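You operate a simulated robot arm through the tools that you are given. There is no shell and no other tool.

You are at the controls of a simulated robot arm. One attempt, no reset.

JOB
The pump tripped hot: cool its oil, reset it and start it again.
Fine: both water valves fully open; cool button, wait for under 50 C, then reset, then start.

It is judged by the outcome, as a careful person would: the job done as asked, and still so three seconds after it is handed in. It fails if anything else is knocked over, pushed out of place, dropped, spilled or broken.

ROBOT AND FRAMES
A 6-joint arm with a three-finger gripper, fixed in place. Base frame: the origin is on the floor under the middle of its stand, x ahead of it, y to its left, z up; the work surface is at about z = 880. Readings come in mm, degrees, newtons and seconds.
It reaches about 1213 mm from its shoulder. Its first joint turns from -166.0 to 166.0 degrees. Payload 4.89 kg.
The TCP is the grasp point between the finger pads, 30 mm short of the fingertips. In the tool frame z runs along the fingers and y along their closing line. The gripper opens to 164 mm; its body begins 125 mm behind the TCP.
Orientation is that of the tool frame in the base frame, as a unit quaternion [x, y, z, w]. With the fingers straight down and closing along the base's y, the tool's x points along the base's -x, its y along +y and its z along -z.

CONTROLS
- The arm moves only by the tool send_rows. Its argument "steps" is a list of rows, each a list of 7 numbers: the turn, a rotation vector about the tool's x, y, z in degrees, then the shift along the tool's x, y, z in mm, then the gripper command, from -1 (shut) to 1 (fully open), values between in proportion. In form: [[wx, wy, wz, tx, ty, tz, grip], ...]. A call has 1 to 20 rows; each row is the pose to reach, as a shift and turn from the pose commanded when the call began, along the tool's axes at that moment. A row lasts 0.2 s, in which the tool goes at most 50 mm and 8.6 degrees; a call with a longer step from one row to the next is refused whole, and so is a gripper value outside its range. Where a pose cannot be reached the arm comes as near as it can. A force on the tool above 90 N (or 10 N above the force at the start of the call, whichever is more), or a blocked arm, ends the call early, and 0.2 s more pass. Each finger travels about 108 mm/s and halts on what it meets, pressing with about 39 N; the grip force reading is that of the motor and also rises with nothing between the fingers. The clock runs only during rows and for 0.2 s after the last one: add rows that repeat a pose to give the fingers time. The reply holds the time, the measured pose of the TCP, the force on the tool along the base axes, the opening and the grip force, in the units named above and with some noise, with the torque about the TCP (base axes, N m) and any sound that the robot's microphone picked up, and new pictures: "views" is both (left out), scene, wrist or none.
- Cameras (640 x 400 px; columns grow to the right, rows downward): "scene" is fixed at [219.6, 651.1, 1579.7]; the picture's right is [-0.63, -0.77, 0.00], its down [-0.24, 0.19, -0.95] and it looks along [0.74, -0.60, -0.30] (base axes); focal length 329 px, centre (320, 200). "wrist" rides on the gripper at [76, -2, -152] in the tool frame; the picture's right is [0.02, 1.00, 0.00], its down [-0.88, 0.02, -0.47] and it looks along [-0.47, 0.01, 0.88] (tool axes); focal length 247 px, centre (320, 200). There is no depth. A picture from a camera that has moved, and an enlarged one, comes with that camera's place and axes in the base frame and with its lens.
- move_column(by): moves the trunk up (or, below 0, down) by that many mm; the arm rides with it, the base frame stays. It gives what a move gives, with no picture.
- zoom(camera, box): a new picture of the part [left, top, right, bottom] of that camera's present view, enlarged. The clock stands still meanwhile.
- sign_off(): hands the job in; it is judged then, once.

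Places have to be worked out from the pictures, the camera data and where the tool is seen. Open the gripper and draw the arm clear of the work before you hand the job in, unless the task says otherwise.

The tools are called after ">>>" as name(argument=value, ...) on one line, values as JSON. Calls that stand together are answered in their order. send_rows: Moves the arm, as the interface text tells. Its arguments: {"type":"object","properties":{"steps":{"type":"array","items":{"type":"array","items":{"type":"number"}}},"views":{"type":"string","enum":["both","scene","wrist","none"]}},"required":["steps"]} The other tools are called the same way: move_column (by) moves the trunk up or down; zoom (camera, box) takes an enlarged picture of a part of a camera's view; sign_off () hands the job in.

At the start:

```text
time: 0.0
eef_pos: [683.9, 200.7, 1375.5]
ee_rot: [-0.001, 1.0, 0.0, 0.0]
contact_force: [0.0, -0.7, -0.7]
ft_torque: [0.01, -0.01, 0.02]
grip_width: 163.8
gripper_force: 0.0
trunk travel left (down, up): [-175.0, 215.0]
```

scene: 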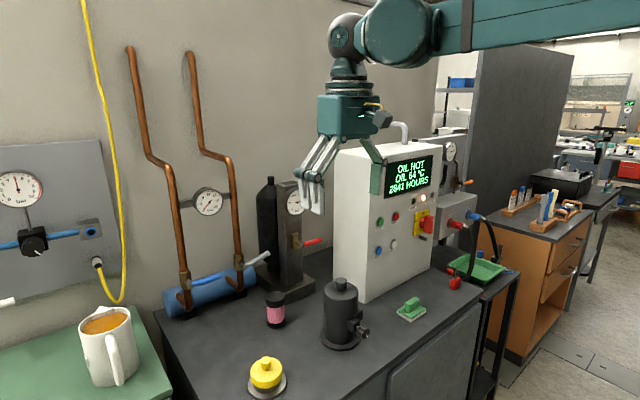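
wrist: 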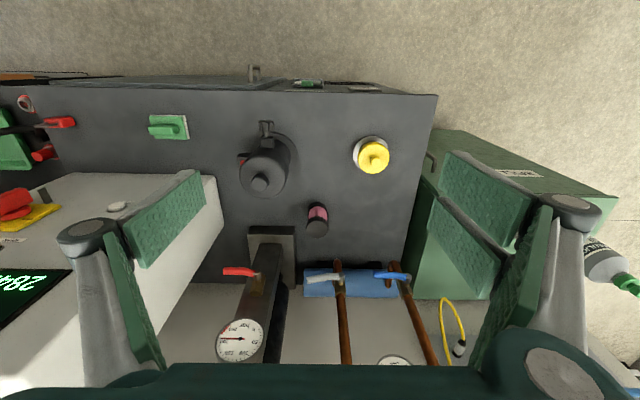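

The panel reads OIL HOT / 64 °C. I'll enlarge the panel, the pipes with valves and the right side to identify the controls.

>>> zoom(camera="scene", box=[330, 130, 530, 300])

>>> zoom(camera="scene", box=[120, 160, 340, 330])

>>> zoom(camera="wrist", box=[200, 100, 440, 380])

>>> zoom(camera="wrist", box=[0, 80, 220, 320])

```text
2.35 times, centred on (430, 215) of scene
camera zoom: at [219.6, 651.1, 1579.7], right [-0.63, -0.77, 0.0], down [-0.24, 0.19, -0.95], along [0.74, -0.6, -0.3], focal length 773 px, centre (61, 165)
```

zoom: 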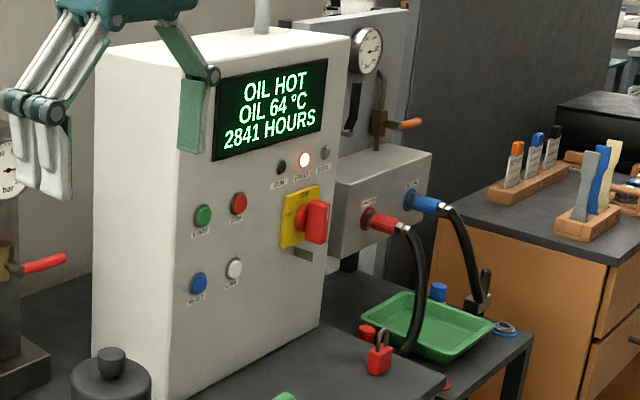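

```text
2.35 times, centred on (230, 245) of scene
camera zoom: at [219.6, 651.1, 1579.7], right [-0.63, -0.77, 0.0], down [-0.24, 0.19, -0.95], along [0.74, -0.6, -0.3], focal length 773 px, centre (532, 94)
```

zoom: 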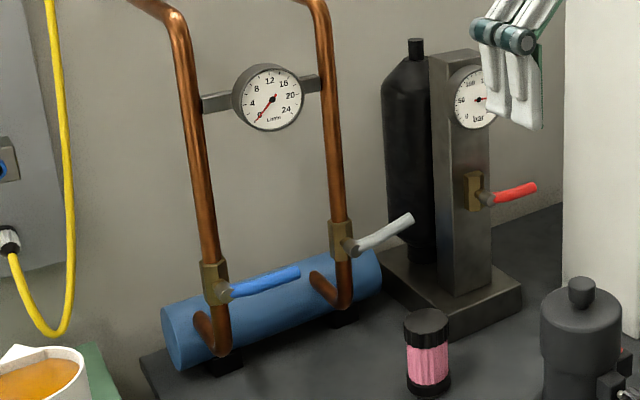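

```text
1.43 times, centred on (320, 240) of wrist
camera zoom: at [608.0, 199.7, 1528.9], right [-0.02, 1.0, 0.0], down [0.88, 0.02, 0.47], along [0.47, 0.01, -0.88], focal length 353 px, centre (320, 143)
```

zoom: 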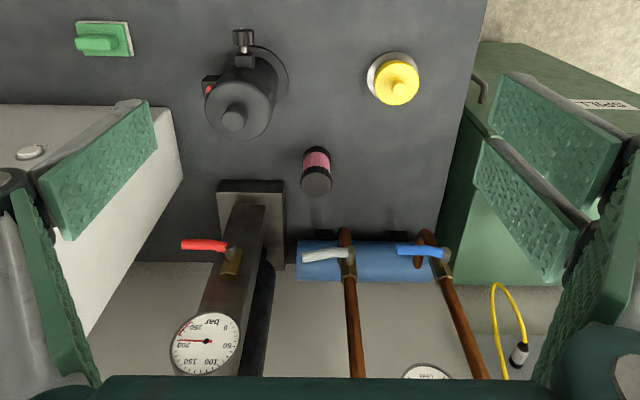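

```text
1.67 times, centred on (110, 200) of wrist
camera zoom: at [608.0, 199.7, 1528.9], right [-0.02, 1.0, 0.0], down [0.88, 0.02, 0.47], along [0.47, 0.01, -0.88], focal length 412 px, centre (670, 200)
```

zoom: 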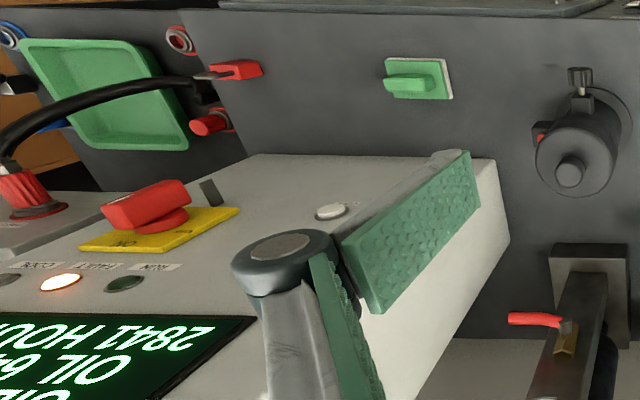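

I'll look closer at the buttons' labels and the valve levers.

>>> zoom(camera="scene", box=[365, 180, 445, 260])

>>> zoom(camera="scene", box=[160, 220, 260, 310])

>>> zoom(camera="scene", box=[180, 170, 240, 230])

>>> zoom(camera="wrist", box=[280, 240, 440, 340])

>>> zoom(camera="scene", box=[0, 130, 130, 310])

```text
5.00 times, centred on (405, 220) of scene
camera zoom: at [219.6, 651.1, 1579.7], right [-0.63, -0.77, 0.0], down [-0.24, 0.19, -0.95], along [0.74, -0.6, -0.3], focal length 1643 px, centre (-105, 100)
```

zoom: 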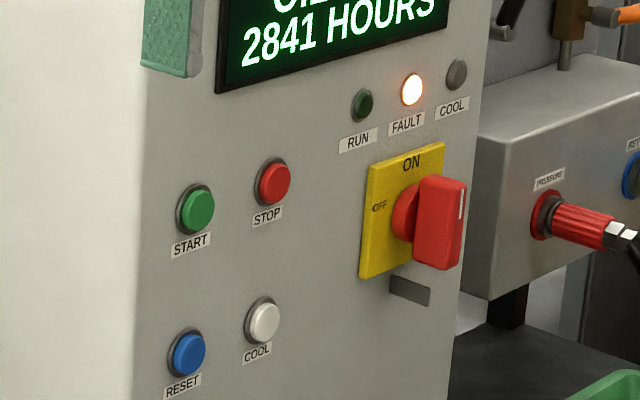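

```text
4.44 times, centred on (210, 265) of scene
camera zoom: at [219.6, 651.1, 1579.7], right [-0.63, -0.77, 0.0], down [-0.24, 0.19, -0.95], along [0.74, -0.6, -0.3], focal length 1460 px, centre (809, -89)
```

zoom: 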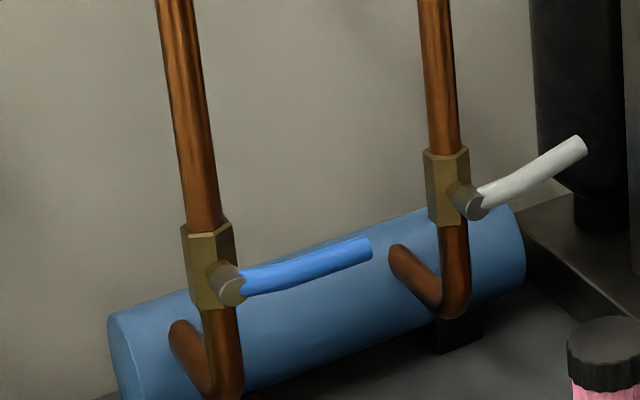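

```text
6.67 times, centred on (210, 200) of scene
camera zoom: at [219.6, 651.1, 1579.7], right [-0.63, -0.77, 0.0], down [-0.24, 0.19, -0.95], along [0.74, -0.6, -0.3], focal length 2191 px, centre (1053, 200)
```

zoom: 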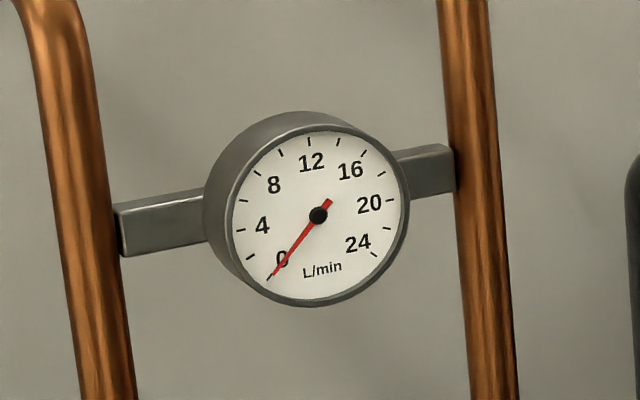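

```text
4.00 times, centred on (360, 290) of wrist
camera zoom: at [608.0, 199.7, 1528.9], right [-0.02, 1.0, 0.0], down [0.88, 0.02, 0.47], along [0.47, 0.01, -0.88], focal length 988 px, centre (160, -160)
```

zoom: 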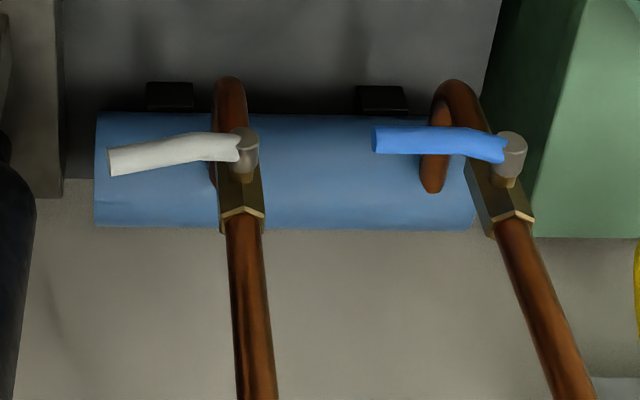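

```text
2.22 times, centred on (65, 220) of scene
camera zoom: at [219.6, 651.1, 1579.7], right [-0.63, -0.77, 0.0], down [-0.24, 0.19, -0.95], along [0.74, -0.6, -0.3], focal length 730 px, centre (887, 156)
```

zoom: 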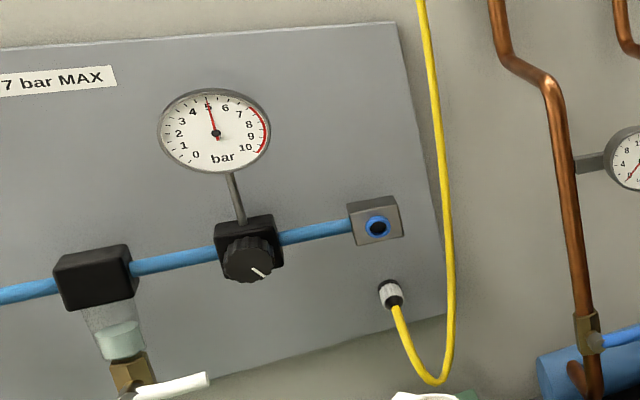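

Geometry from the two views: RESET ≈ (873,-139,1078), COOL ≈ (873,-220,1079), START ≈ (873,-140,1182). The blue valve stem is ≈ (1055,427,1083) with its lever lying level toward -y. The silver valve stem is ≈ (1060,265,1080), lever also toward -y and tilted up about 10°. Both look closed, and the flow gauge reads 0. First I close the fingers in free air to see their closed shape.

>>> send_rows(steps=[[0, 0, 0, 0, 0, 0, -1], [0, 0, 0, 0, 0, 0, -1], [0, 0, 0, 0, 0, 0, -1], [0, 0, 0, 0, 0, 0, -1], [0, 0, 0, 0, 0, 0, -1]], views="both")

```text
time: 1.2
eef_pos: [682.9, 200.9, 1375.9]
ee_rot: [0.0, 1.0, 0.001, -0.001]
contact_force: [0.4, 0.1, 0.4]
ft_torque: [0.02, -0.01, 0.01]
grip_width: 0.1
gripper_force: 38.7
trunk travel left (down, up): [-175.0, 215.0]
camera wrist: at [608.0, 199.7, 1528.9], right [-0.02, 1.0, 0.0], down [0.88, 0.02, 0.47], along [0.47, 0.01, -0.88], focal length 247 px, centre (320, 200)
```

scene: 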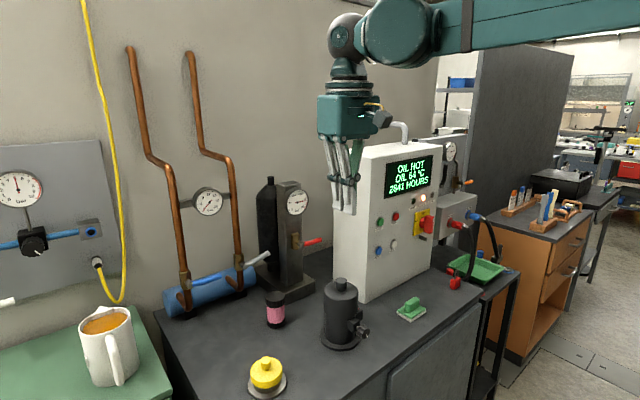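
wrist: 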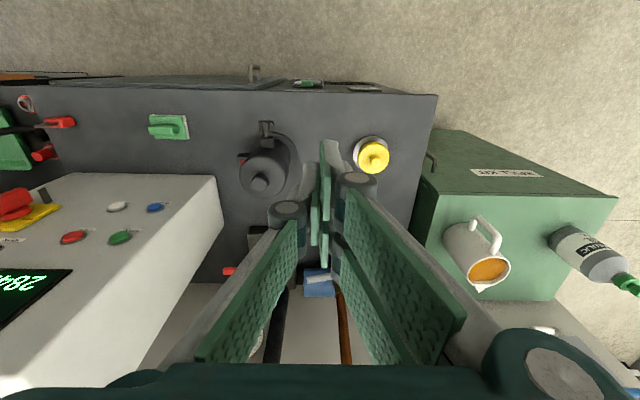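

>>> zoom(camera="scene", box=[290, 80, 420, 230])

>>> zoom(camera="wrist", box=[230, 120, 430, 320])

>>> zoom(camera="wrist", box=[60, 170, 220, 270])

```text
2.67 times, centred on (355, 155) of scene
camera zoom: at [219.6, 651.1, 1579.7], right [-0.63, -0.77, 0.0], down [-0.24, 0.19, -0.95], along [0.74, -0.6, -0.3], focal length 876 px, centre (227, 320)
```

zoom: 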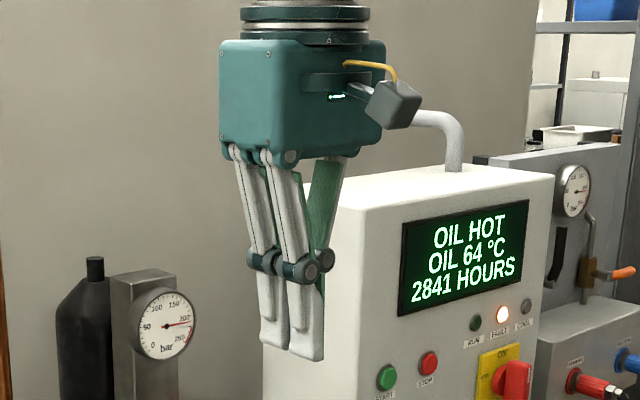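

```text
2.00 times, centred on (330, 220) of wrist
camera zoom: at [608.0, 199.7, 1528.9], right [-0.02, 1.0, 0.0], down [0.88, 0.02, 0.47], along [0.47, 0.01, -0.88], focal length 494 px, centre (300, 160)
```

zoom: 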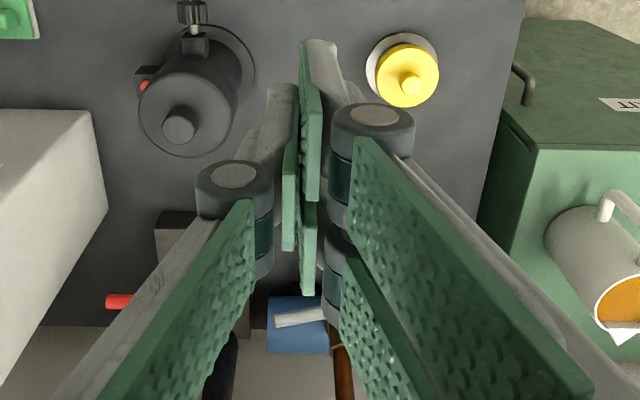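

```text
4.00 times, centred on (140, 220) of wrist
camera zoom: at [608.0, 199.7, 1528.9], right [-0.02, 1.0, 0.0], down [0.88, 0.02, 0.47], along [0.47, 0.01, -0.88], focal length 988 px, centre (1040, 120)
```

zoom: 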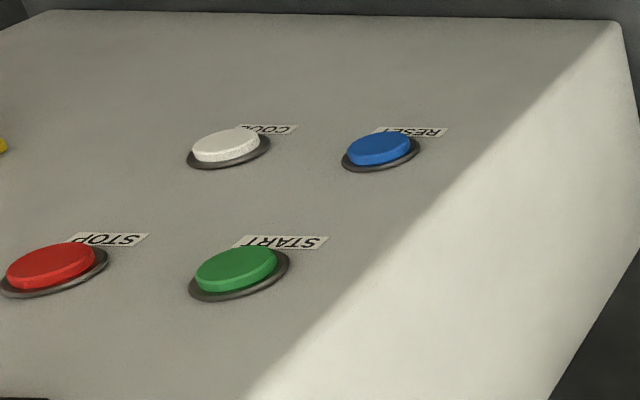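

The closed cluster has two fingers on the tool's +y side and one on the -y side, roughly 64 x 30 mm, which works as a push rod. I pitch the tool to point forward and about 25° down, moving up and forward in free space.

>>> send_rows(steps=[[0, -8.1, 0, -20, 0, -10, -1], [0, -16.2, 0, -40, 0, -20, -1], [0, -24.3, 0, -60, 0, -30, -1], [0, -32.4, 0, -80, 0, -40, -1], [0, -40.5, 0, -100, 0, -50, -1], [0, -48.6, 0, -120, 0, -60, -1], [0, -56.7, 0, -140, 0, -70, -1], [0, -65, 0, -160, 0, -80, -1], [0, -65, 0, -160, 0, -80, -1]], views="both")

```text
time: 3.2
eef_pos: [844.6, 201.5, 1454.8]
ee_rot: [0.001, 0.843, 0.0, 0.538]
contact_force: [0.7, 0.7, -1.2]
ft_torque: [-0.01, 0.0, -0.02]
grip_width: 0.0
gripper_force: 39.5
trunk travel left (down, up): [-175.0, 215.0]
camera wrist: at [674.8, 200.6, 1450.7], right [-0.01, 1.0, -0.02], down [-0.06, 0.02, 1.0], along [1.0, 0.01, 0.06], focal length 247 px, centre (320, 200)
```

scene: 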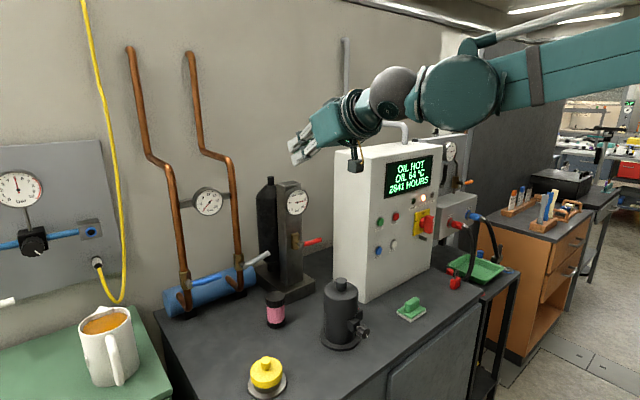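
wrist: 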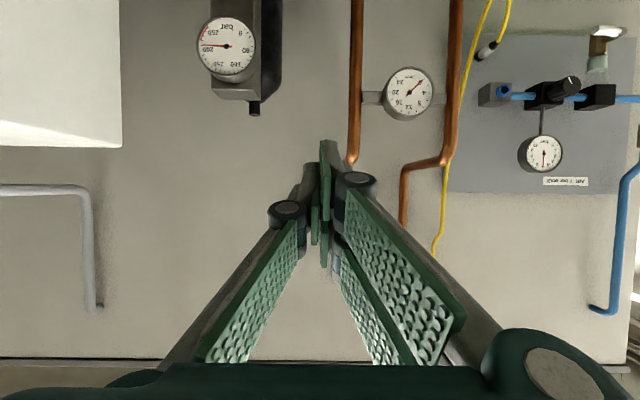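

The tool points forward with clear space around it. I roll it 90° about its own axis so the cluster is thin vertically, with the camera on the +y side.

>>> send_rows(steps=[[0, 0, 8.2, 0, 0, 0, -1], [0, 0, 16.4, 0, 0, 0, -1], [0, 0, 24.6, 0, 0, 0, -1], [0, 0, 32.8, 0, 0, 0, -1], [0, 0, 41, 0, 0, 0, -1], [0, 0, 49.2, 0, 0, 0, -1], [0, 0, 57.4, 0, 0, 0, -1], [0, 0, 65.6, 0, 0, 0, -1], [0, 0, 73.8, 0, 0, 0, -1], [0, 0, 82, 0, 0, 0, -1], [0, 0, 90, 0, 0, 0, -1], [0, 0, 90, 0, 0, 0, -1]], views="both")

```text
time: 5.8
eef_pos: [844.0, 200.9, 1456.0]
ee_rot: [0.597, 0.596, 0.38, 0.38]
contact_force: [0.0, -0.2, 0.4]
ft_torque: [-0.01, -0.05, 0.0]
grip_width: 0.0
gripper_force: 39.2
trunk travel left (down, up): [-175.0, 215.0]
camera wrist: at [705.8, 277.7, 1520.0], right [0.42, 0.02, 0.91], down [-0.42, -0.88, 0.22], along [0.8, -0.47, -0.36], focal length 247 px, centre (320, 200)
```

scene: 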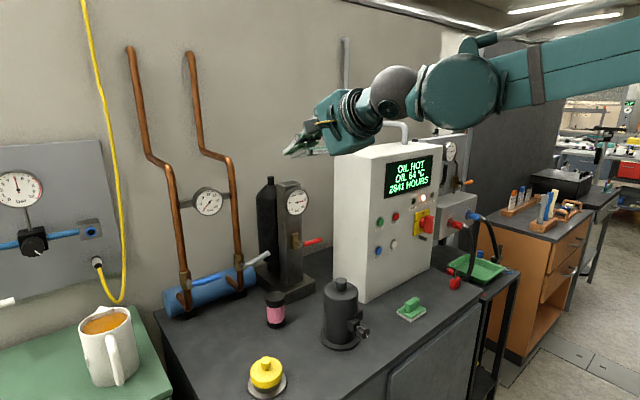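
wrist: 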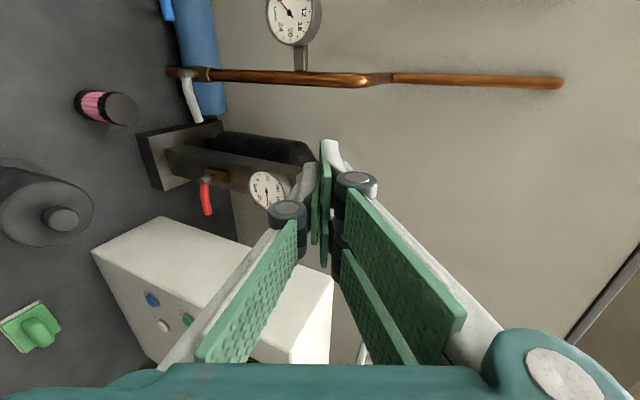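

The orientation is good: tool z points forward and 25° down, and the wrist view confirms the silver lever tip at about (1060,181,1094). I now descend to a standby point at about (910,176,1100), short of the silver lever.

>>> send_rows(steps=[[0, 0, 0, -2.8, -32.8, 23.4, -1], [0, 0, 0, -5.6, -65.5, 46.7, -1], [0, 0, 0, -8.3, -98.3, 70.1, -1], [0, 0, 0, -11.1, -131, 93.5, -1], [0, 0, 0, -13.9, -163.8, 116.8, -1], [0, 0, 0, -16.7, -196.5, 140.2, -1], [0, 0, 0, -19.4, -229.3, 163.6, -1], [0, 0, 0, -22.2, -262, 186.9, -1], [0, 0, 0, -25, -294.8, 210.3, -1], [0, 0, 0, -25, -294.8, 210.3, -1]], views="both")

```text
time: 8.0
eef_pos: [910.1, 175.7, 1099.8]
ee_rot: [0.597, 0.597, 0.379, 0.379]
contact_force: [0.3, 0.0, -1.0]
ft_torque: [-0.02, 0.01, -0.01]
grip_width: 0.0
gripper_force: 39.1
trunk travel left (down, up): [-175.0, 215.0]
camera wrist: at [772.5, 253.8, 1162.8], right [0.42, 0.02, 0.91], down [-0.42, -0.88, 0.22], along [0.8, -0.47, -0.36], focal length 247 px, centre (320, 200)
```

scene: 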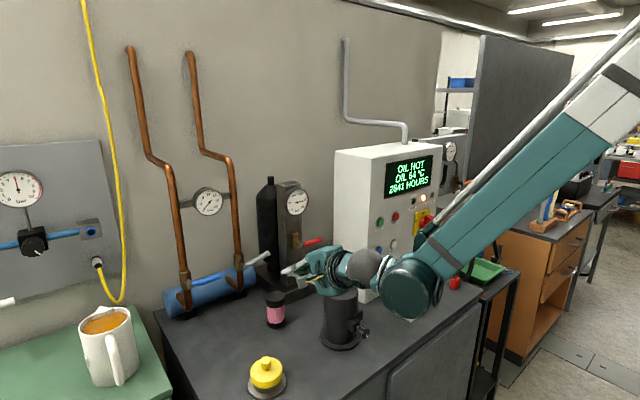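
wrist: 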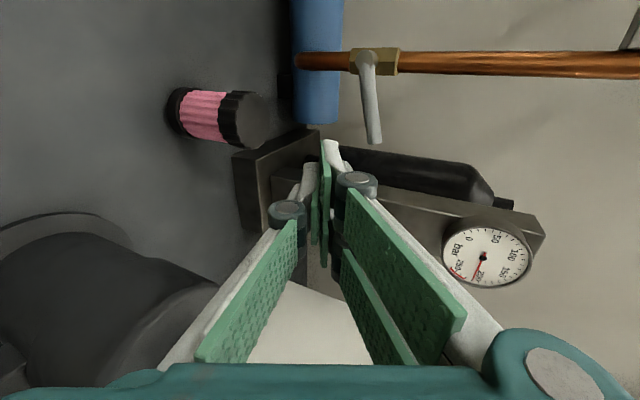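

The arm's wrist passes near the black vessel, so I check the clearance with enlarged views before advancing.

>>> zoom(camera="scene", box=[240, 210, 460, 360])

>>> zoom(camera="wrist", box=[150, 20, 450, 240])

```text
2.67 times, centred on (350, 285) of scene
camera zoom: at [219.6, 651.1, 1579.7], right [-0.63, -0.77, 0.0], down [-0.24, 0.19, -0.95], along [0.74, -0.6, -0.3], focal length 876 px, centre (240, -27)
```

zoom: 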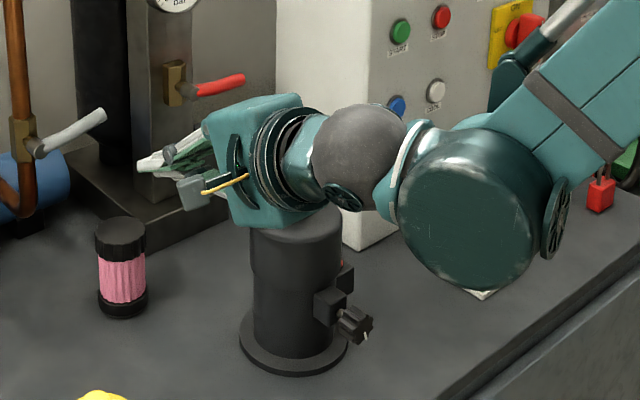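

```text
1.82 times, centred on (300, 130) of wrist
camera zoom: at [772.5, 253.8, 1162.8], right [0.42, 0.02, 0.91], down [-0.42, -0.88, 0.22], along [0.8, -0.47, -0.36], focal length 449 px, centre (356, 327)
```

zoom: 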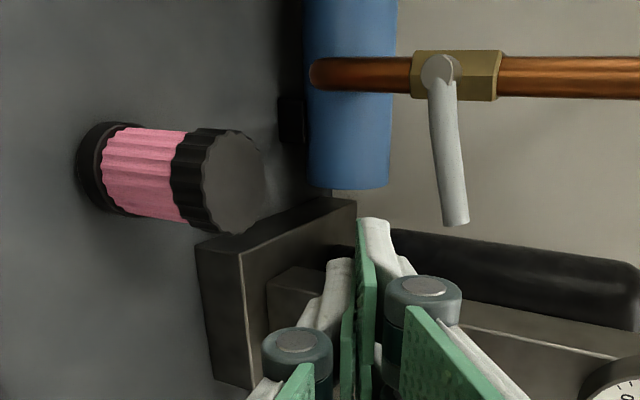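

Clearances are fine: the wrist ball sits near z 1220 and the palm is well above the vessel. I refine the silver stem to (1060,263,1080) with the lever about 13° up. Next I slide the fingertips under the silver lever, to TCP (1048,176,1062).

>>> send_rows(steps=[[0, 0, 0, 0, -6.6, 30.7, -1], [0, 0, 0, 0, -13.3, 61.4, -1], [0, 0, 0, 0, -4, 81.3, -1], [0, 0, 0, 0, 5.3, 101.2, -1], [0, 0, 0, 0, 14.6, 121.2, -1], [0, 0, 0, 0, 23.9, 141.1, -1], [0, 0, 0, 0, 23.9, 141.1, -1]], views="both")

```text
time: 9.6
eef_pos: [1048.3, 174.5, 1061.9]
ee_rot: [0.597, 0.596, 0.379, 0.38]
contact_force: [0.0, -1.2, -0.8]
ft_torque: [-0.01, -0.06, -0.02]
grip_width: 0.1
gripper_force: 38.8
trunk travel left (down, up): [-175.0, 215.0]
camera wrist: at [910.1, 252.7, 1125.0], right [0.42, 0.02, 0.91], down [-0.42, -0.88, 0.22], along [0.8, -0.47, -0.36], focal length 247 px, centre (320, 200)
```

scene: 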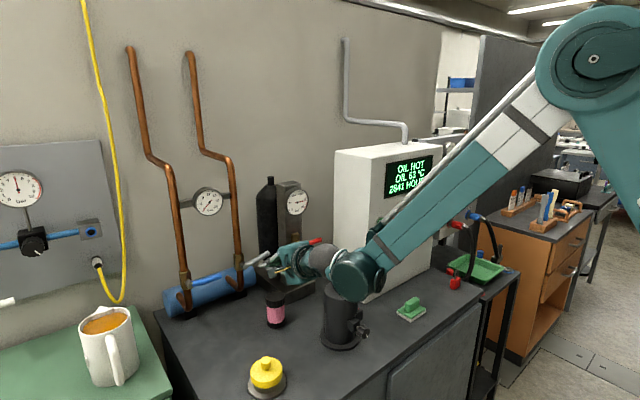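
wrist: 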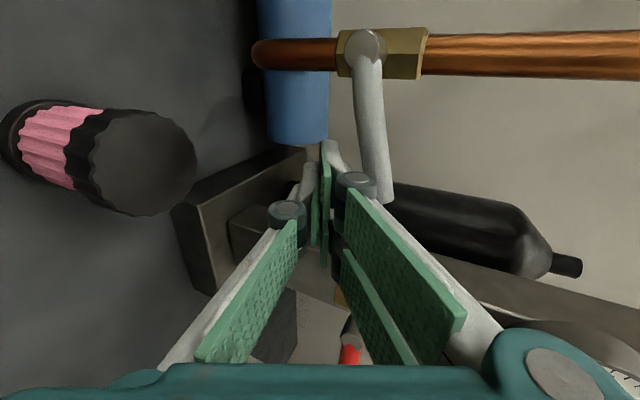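

Fingers sit just under the silver lever (image right is up), with no contact. I raise a little to test that the lever turns upward freely.

>>> send_rows(steps=[[0, 0, 0, 0, 7.3, -3.4, -1], [0, 0, 0, 1, 13.6, -6.3, -1], [0, 0, 0, 2.5, 19.9, -9.3, -1], [0, 0, 0, 4, 25.4, -11.8, -1]], views="both")

```text
time: 10.6
eef_pos: [1046.7, 178.0, 1091.2]
ee_rot: [0.597, 0.596, 0.379, 0.381]
contact_force: [-2.3, -1.1, -2.0]
ft_torque: [-0.02, -0.04, 0.02]
grip_width: 0.0
gripper_force: 39.4
trunk travel left (down, up): [-175.0, 215.0]
camera wrist: at [909.5, 256.2, 1154.0], right [0.42, 0.02, 0.91], down [-0.42, -0.88, 0.22], along [0.8, -0.47, -0.36], focal length 247 px, centre (320, 200)
```

scene: 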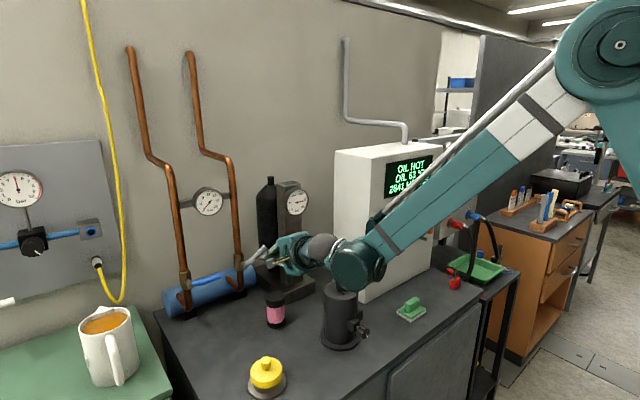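
wrist: 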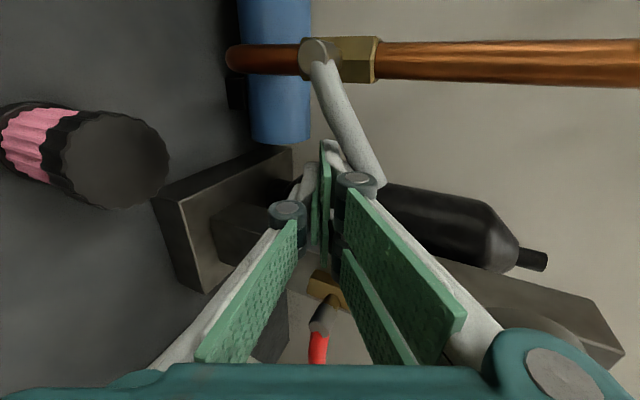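

The lever turned up to roughly 30° with almost no force, so up is the right direction. I continue along the arc to about 75°.

>>> send_rows(steps=[[0, 0, 0, 3, 6, -2.8, -1], [0, 0, 0, 7, 11.5, -5.4, -1], [0, 0, 0, 11.7, 16.5, -7.7, -1], [0, 0, 0, 17, 20.8, -9.7, -1], [0, 0, 0, 23.1, 24.7, -11.5, -1], [0, 0, 0, 29.5, 27.6, -12.9, -1]], views="both")

```text
time: 12.0
eef_pos: [1047.8, 209.2, 1120.4]
ee_rot: [0.596, 0.596, 0.38, 0.38]
contact_force: [-1.6, -1.2, -0.3]
ft_torque: [-0.03, -0.02, 0.02]
grip_width: 0.1
gripper_force: 38.9
trunk travel left (down, up): [-175.0, 215.0]
camera wrist: at [909.9, 286.1, 1183.6], right [0.42, 0.02, 0.91], down [-0.42, -0.88, 0.22], along [0.8, -0.47, -0.36], focal length 247 px, centre (320, 200)
```

scene: 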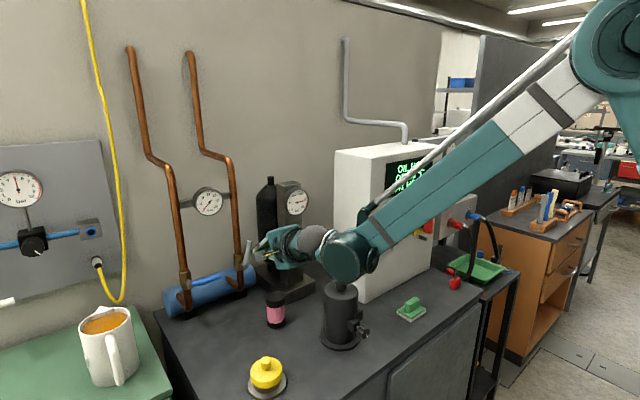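
wrist: 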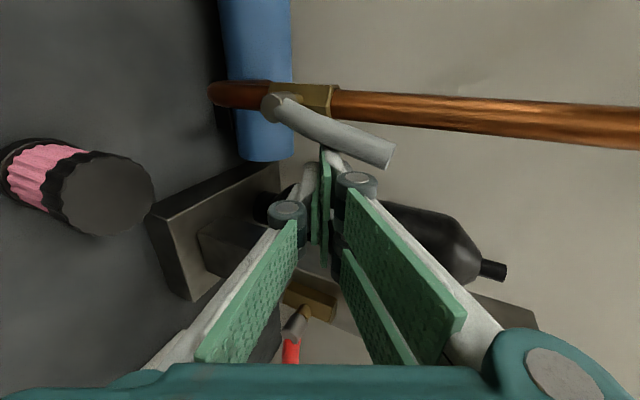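

The lever is near 65–70°. I push further toward +y for the last part, watching for the stop.

>>> send_rows(steps=[[0, 0, 0, 4, 1.3, -0.6, -1], [0, 0, 0, 8, 2.4, -1.1, -1], [0, 0, 0, 12, 3.3, -1.5, -1], [0, 0, 0, 16, 3.9, -1.8, -1], [0, 0, 0, 19, 4, -1.9, -1], [0, 0, 0, 22, 4, -1.9, -1]], views="both")

```text
time: 13.4
eef_pos: [1048.7, 223.7, 1124.0]
ee_rot: [0.598, 0.595, 0.379, 0.38]
contact_force: [-11.0, -79.5, -15.3]
ft_torque: [-0.59, -0.11, -0.19]
grip_width: 0.2
gripper_force: 38.5
trunk travel left (down, up): [-175.0, 215.0]
camera wrist: at [910.8, 300.8, 1188.0], right [0.42, 0.02, 0.91], down [-0.43, -0.88, 0.22], along [0.8, -0.48, -0.37], focal length 247 px, centre (320, 200)
```

scene: 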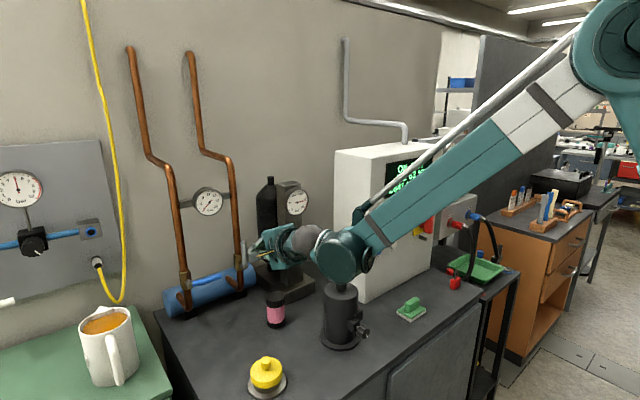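
wrist: 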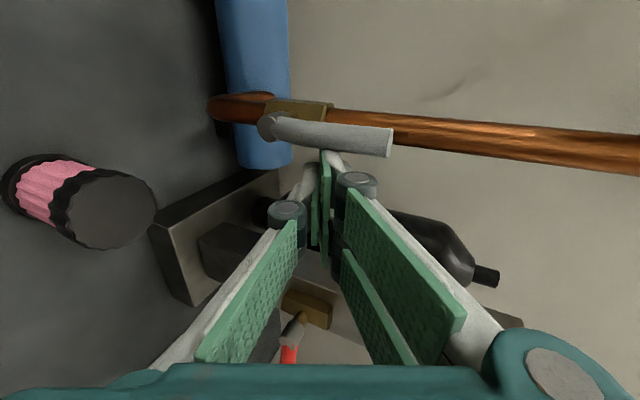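

About 80 N of reaction at y=224 means the silver lever is at its stop, parallel to the pipe. I back off in -y and retract.

>>> send_rows(steps=[[0, 0, 0, -10, 0, 0, -1], [0, 0, 0, -25, 0, 0, -1], [0, 0, 0, -35, 0, 0, -1], [0, 0, 0, -35, -15.5, -33.2, -1], [0, 0, 0, -35, -31, -66.5, -1], [0, 0, 0, -35, -46.5, -99.7, -1], [0, 0, 0, -35, -46.5, -99.7, -1]], views="both")

>>> zoom(camera="scene", box=[160, 170, 300, 310])

>>> zoom(camera="wrist", box=[220, 20, 480, 200])

```text
time: 15.0
eef_pos: [937.7, 196.6, 1125.0]
ee_rot: [0.596, 0.597, 0.379, 0.38]
contact_force: [-0.4, 0.6, 0.8]
ft_torque: [-0.03, 0.0, 0.01]
grip_width: 0.1
gripper_force: 39.2
trunk travel left (down, up): [-175.0, 215.0]
camera wrist: at [798.9, 274.1, 1189.1], right [0.42, 0.02, 0.91], down [-0.42, -0.88, 0.22], along [0.8, -0.47, -0.36], focal length 247 px, centre (320, 200)
```

scene: 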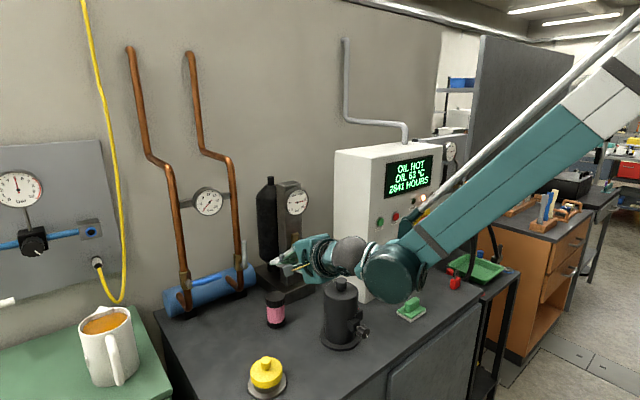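
wrist: 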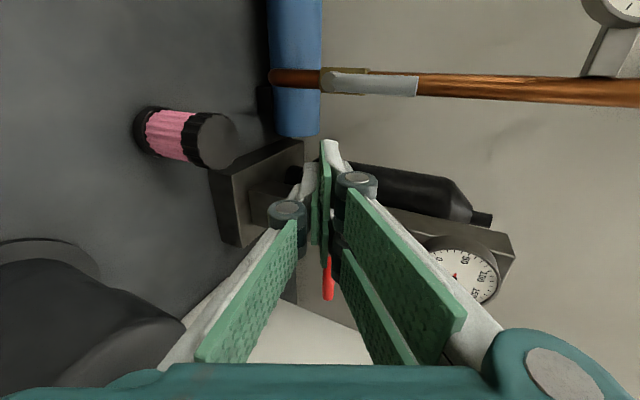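

```text
2.86 times, centred on (230, 240) of scene
camera zoom: at [219.6, 651.1, 1579.7], right [-0.63, -0.77, 0.0], down [-0.24, 0.19, -0.95], along [0.74, -0.6, -0.3], focal length 939 px, centre (577, 86)
```

zoom: 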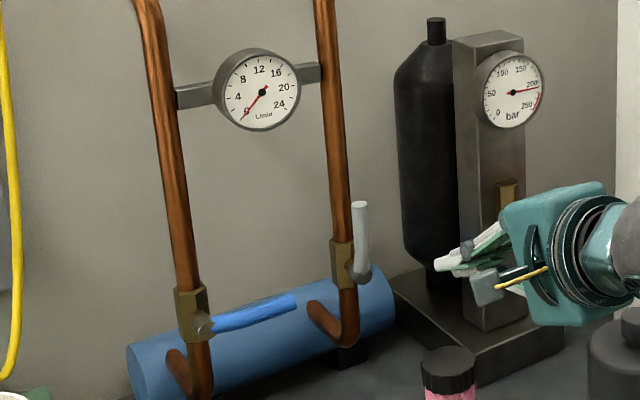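

```text
2.22 times, centred on (350, 110) of wrist
camera zoom: at [798.9, 274.1, 1189.1], right [0.42, 0.02, 0.91], down [-0.42, -0.88, 0.22], along [0.8, -0.47, -0.36], focal length 549 px, centre (253, 400)
```

zoom: 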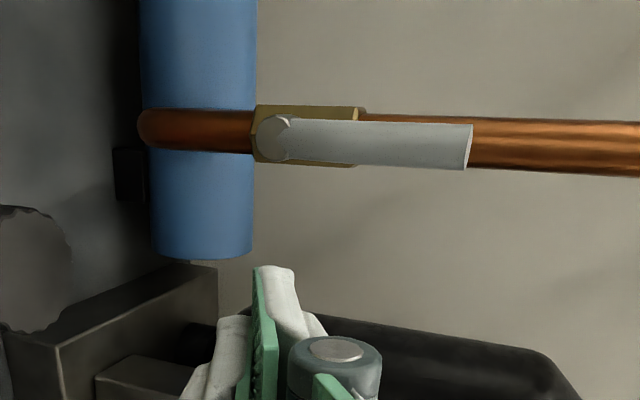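

The silver lever is now in line with its pipe (fully open), and flow is still 0 because blue is closed. I move across and slide under the blue lever, to TCP (1044,339,1051).

>>> send_rows(steps=[[0, 0, 0, 35.7, -7.9, 3.7, -1], [0, 0, 0, 71.5, -15.9, 7.4, -1], [0, 0, 0, 107.2, -23.8, 11.1, -1], [0, 0, 0, 143, -31.7, 14.8, -1], [0, 0, 0, 143, -62, 42.2, -1], [0, 0, 0, 143, -52.1, 63.5, -1], [0, 0, 0, 143, -42.2, 84.8, -1], [0, 0, 0, 143, -32.2, 106.1, -1], [0, 0, 0, 143, -22.3, 127.4, -1], [0, 0, 0, 143, -22.3, 127.4, -1]], views="both")

```text
time: 17.2
eef_pos: [1045.8, 337.7, 1051.6]
ee_rot: [0.596, 0.596, 0.38, 0.38]
contact_force: [-0.2, 0.7, 0.7]
ft_torque: [0.03, 0.02, -0.01]
grip_width: 0.0
gripper_force: 39.3
trunk travel left (down, up): [-175.0, 215.0]
camera wrist: at [906.6, 415.6, 1114.9], right [0.42, 0.02, 0.91], down [-0.42, -0.88, 0.22], along [0.8, -0.47, -0.36], focal length 247 px, centre (320, 200)
```

scene: 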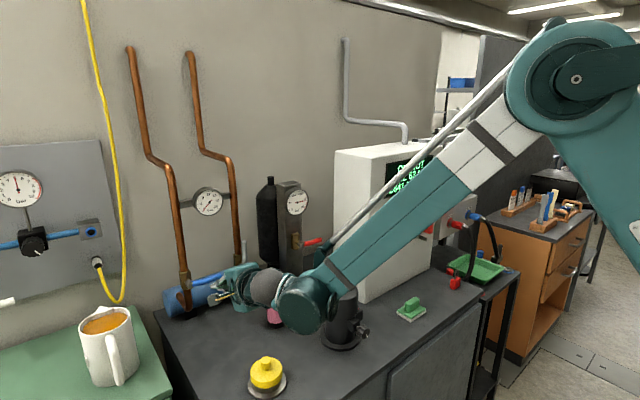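
wrist: 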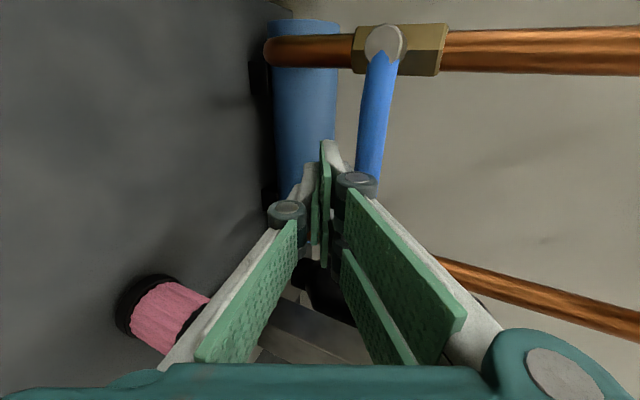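

The fingers are just below the blue lever, clear of everything. I push it up along the arc to about 75°.

>>> send_rows(steps=[[0, 0, 0, 0, 9.5, -4.4, -1], [0, 0, 0, 0, 16.1, -7.5, -1], [0, 0, 0, 0, 22.7, -10.6, -1], [0, 0, 0, 1.1, 29, -13.5, -1], [0, 0, 0, 3.4, 35.3, -16.5, -1], [0, 0, 0, 6.5, 41.3, -19.3, -1], [0, 0, 0, 10.4, 46.9, -21.8, -1], [0, 0, 0, 15.2, 51.8, -24.2, -1], [0, 0, 0, 20.6, 56.2, -26.2, -1], [0, 0, 0, 26.6, 60, -28, -1], [0, 0, 0, 33, 63, -29.4, -1]], views="both")

```text
time: 19.6
eef_pos: [1042.2, 371.4, 1122.1]
ee_rot: [0.597, 0.596, 0.38, 0.379]
contact_force: [0.7, -2.0, -1.2]
ft_torque: [0.0, 0.01, -0.05]
grip_width: 0.2
gripper_force: 39.5
trunk travel left (down, up): [-175.0, 215.0]
camera wrist: at [905.5, 448.6, 1184.4], right [0.42, 0.02, 0.91], down [-0.42, -0.88, 0.22], along [0.8, -0.47, -0.36], focal length 247 px, centre (320, 200)
```

scene: 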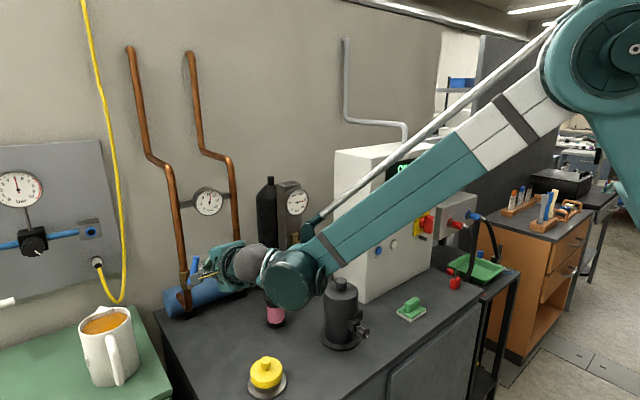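
wrist: 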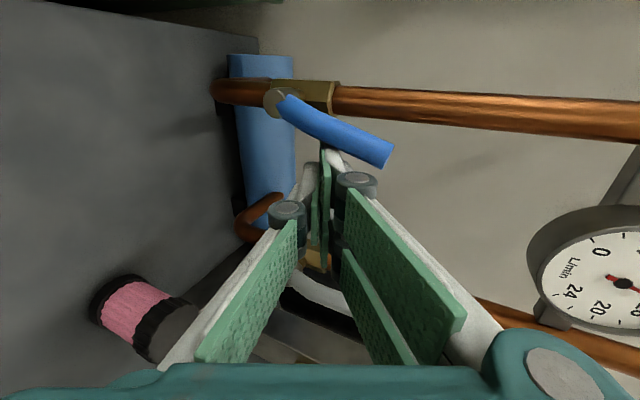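

The blue lever is near 65–70° and the flow gauge has started to move. I push the last part to its stop.

>>> send_rows(steps=[[0, 0, 0, 4, 1.3, -0.6, -1], [0, 0, 0, 8, 2.4, -1.1, -1], [0, 0, 0, 12, 3.3, -1.5, -1], [0, 0, 0, 16, 3.9, -1.8, -1], [0, 0, 0, 19, 4, -1.9, -1], [0, 0, 0, 22, 4, -1.9, -1]], views="both")

```text
time: 21.0
eef_pos: [1043.6, 387.4, 1124.7]
ee_rot: [0.598, 0.595, 0.379, 0.38]
contact_force: [-17.2, -54.8, -14.5]
ft_torque: [-0.63, 0.2, -0.01]
grip_width: 0.0
gripper_force: 39.4
trunk travel left (down, up): [-175.0, 215.0]
camera wrist: at [906.7, 465.3, 1188.4], right [0.42, 0.02, 0.91], down [-0.42, -0.88, 0.22], along [0.8, -0.48, -0.36], focal length 247 px, centre (320, 200)
```

scene: 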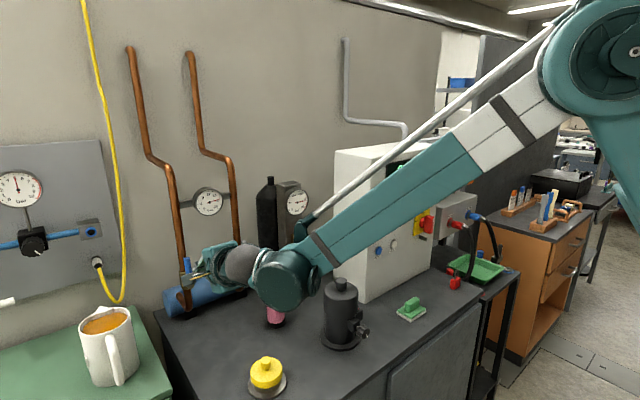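
wrist: 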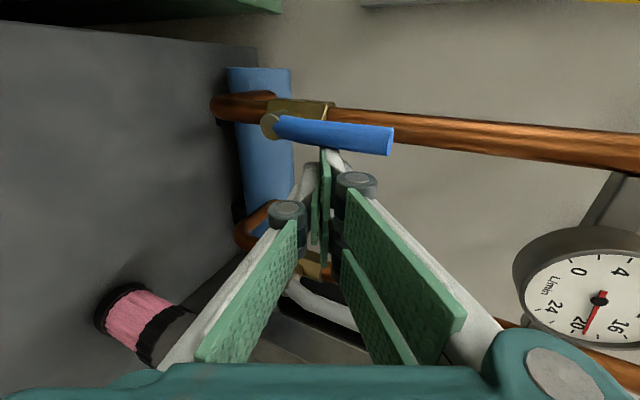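

There is 55 N of reaction at the stop and the flow gauge is up near 18–19 L/min. I back off in -y, retract, and check both levers and the gauge.

>>> send_rows(steps=[[0, 0, 0, -10, 0, 0, -1], [0, 0, 0, -25, 0, 0, -1], [0, 0, 0, -35, 0, 0, -1], [0, 0, 0, -35, -15.5, -33.2, -1], [0, 0, 0, -35, -31, -66.5, -1], [0, 0, 0, -35, -46.5, -99.7, -1], [0, 0, 0, -35, -46.5, -99.7, -1]], views="both")

>>> zoom(camera="scene", box=[160, 170, 300, 310])

>>> zoom(camera="wrist", box=[200, 20, 520, 200])

```text
time: 22.6
eef_pos: [932.0, 359.0, 1124.7]
ee_rot: [0.597, 0.597, 0.379, 0.38]
contact_force: [-0.6, 0.4, 0.1]
ft_torque: [0.0, 0.01, 0.0]
grip_width: 0.0
gripper_force: 39.1
trunk travel left (down, up): [-175.0, 215.0]
camera wrist: at [794.3, 436.4, 1188.5], right [0.42, 0.02, 0.91], down [-0.42, -0.88, 0.22], along [0.8, -0.47, -0.36], focal length 247 px, centre (320, 200)
```

scene: 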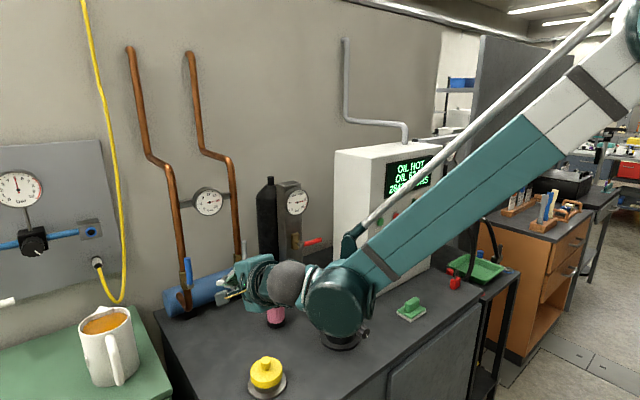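
wrist: 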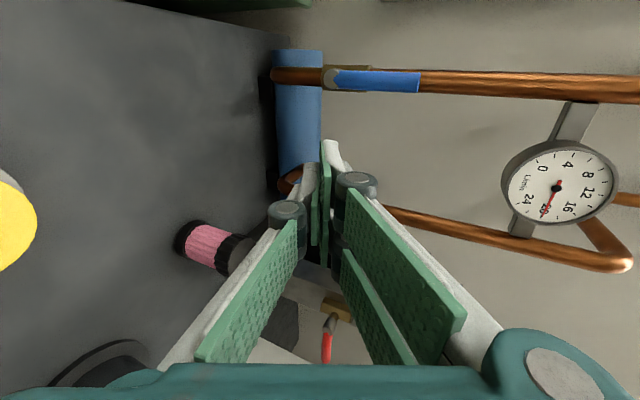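

```text
2.86 times, centred on (230, 240) of scene
camera zoom: at [219.6, 651.1, 1579.7], right [-0.63, -0.77, 0.0], down [-0.24, 0.19, -0.95], along [0.74, -0.6, -0.3], focal length 939 px, centre (577, 86)
```

zoom: 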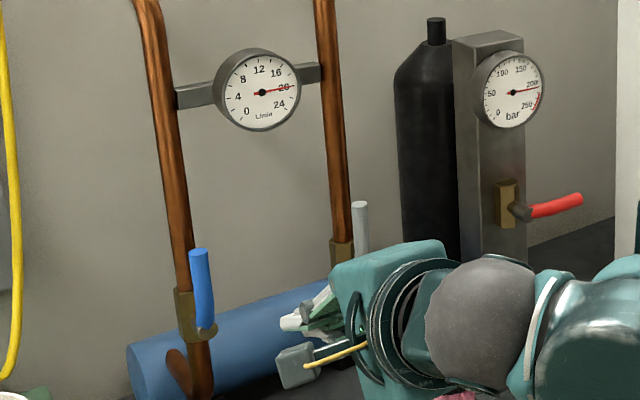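

```text
2.00 times, centred on (360, 110) of wrist
camera zoom: at [794.3, 436.4, 1188.5], right [0.42, 0.02, 0.91], down [-0.42, -0.88, 0.22], along [0.8, -0.47, -0.36], focal length 494 px, centre (240, 380)
```

zoom: 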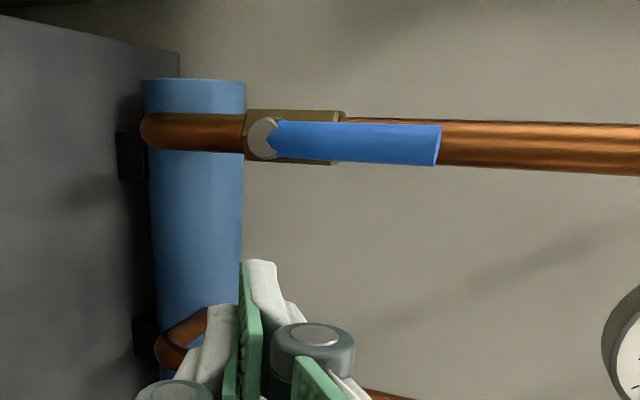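

Both levers are parallel to their pipes and flow reads 20 L/min. I now retreat up and back, leveling the tool to horizontal, on the way to the button panel.

>>> send_rows(steps=[[-4.2, 0, 0, -18.2, 2.2, -32.7, -1], [-8.4, 0, 0, -36.3, 4.5, -65.3, -1], [-12.6, 0, 0, -54.5, 6.7, -98, -1], [-16.8, 0, 0, -72.7, 8.9, -130.7, -1], [-21, 0, 0, -90.8, 11.2, -163.3, -1], [-25, 0, 0, -109, 13.4, -196, -1], [-25, 0, 0, -109, 13.4, -196, -1]], views="both")

```text
time: 24.2
eef_pos: [765.8, 244.6, 1219.0]
ee_rot: [0.502, 0.524, 0.482, 0.491]
contact_force: [-0.5, 0.1, -1.2]
ft_torque: [0.04, -0.01, -0.04]
grip_width: 0.0
gripper_force: 39.0
out of reach, approached as far as the arm can: row 6, 7
trunk travel left (down, up): [-175.0, 215.0]
camera wrist: at [612.8, 319.5, 1225.4], right [0.05, 0.05, 1.0], down [-0.46, -0.88, 0.07], along [0.89, -0.46, -0.02], focal length 247 px, centre (320, 200)
```

scene: 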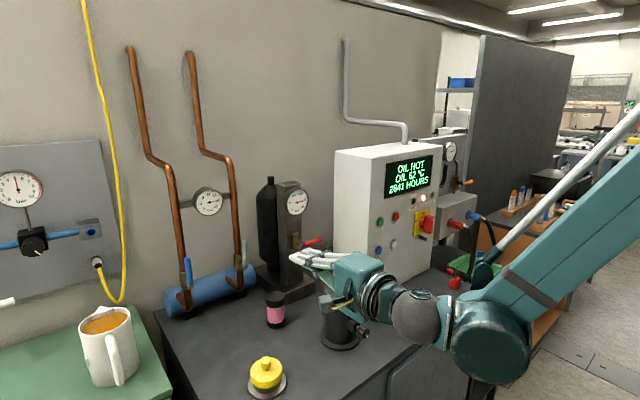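
wrist: 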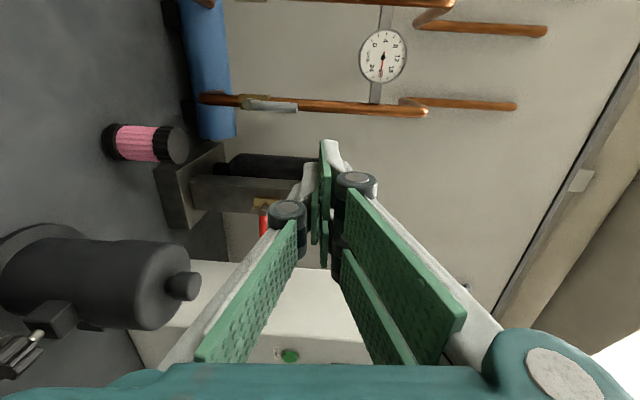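

That pose was slightly out of reach because the arm was folded too close, so the tool stopped almost level. I tilt down 20° again to unfold, and move sideways at z≈1220 (well above the vessel) toward the COOL button's y.

>>> send_rows(steps=[[5, 0, 0, -45, 0, 3, -1], [10, 0, 0, -90, 0, 6, -1], [15, 0, 0, -135, 0, 9, -1], [20, 0, 0, -180, 0, 12, -1], [20, 0, 0, -226, 0, 15, -1], [20, 0, 0, -273, 0, 18, -1], [20, 0, 0, -320, 0, 20, -1], [20, 0, 0, -367, 0, 20, -1], [20, 0, 0, -414, 0, 20, -1], [20, 0, 0, -461, 0, 20, -1], [20, 0, 0, -461, 0, 20, -1]], views="both")

```text
time: 26.6
eef_pos: [789.8, -216.1, 1232.7]
ee_rot: [0.581, 0.6, 0.382, 0.396]
contact_force: [0.6, -0.5, -0.6]
ft_torque: [0.04, -0.02, -0.01]
grip_width: 0.1
gripper_force: 38.9
trunk travel left (down, up): [-175.0, 215.0]
camera wrist: at [649.3, -139.0, 1288.4], right [0.39, 0.05, 0.92], down [-0.42, -0.88, 0.23], along [0.82, -0.47, -0.32], focal length 247 px, centre (320, 200)
```

scene: 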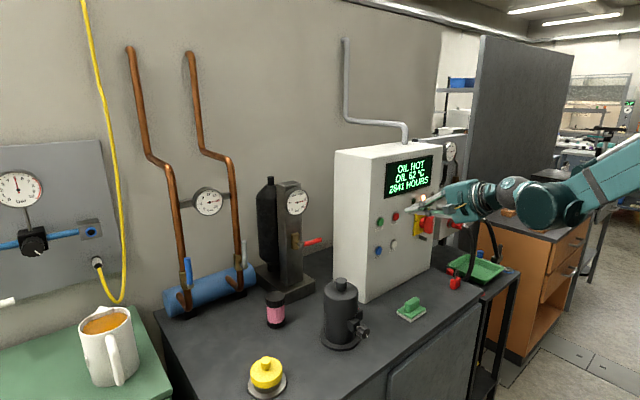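
wrist: 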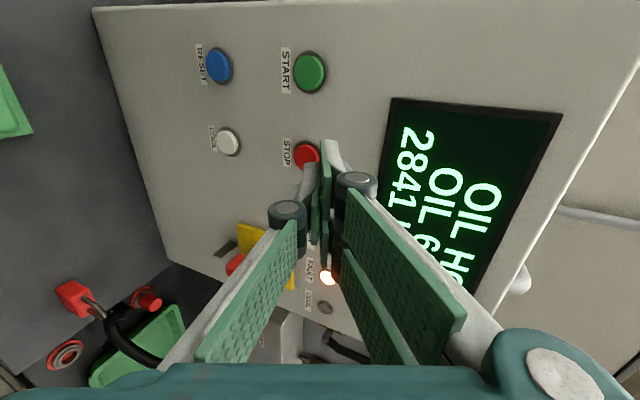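

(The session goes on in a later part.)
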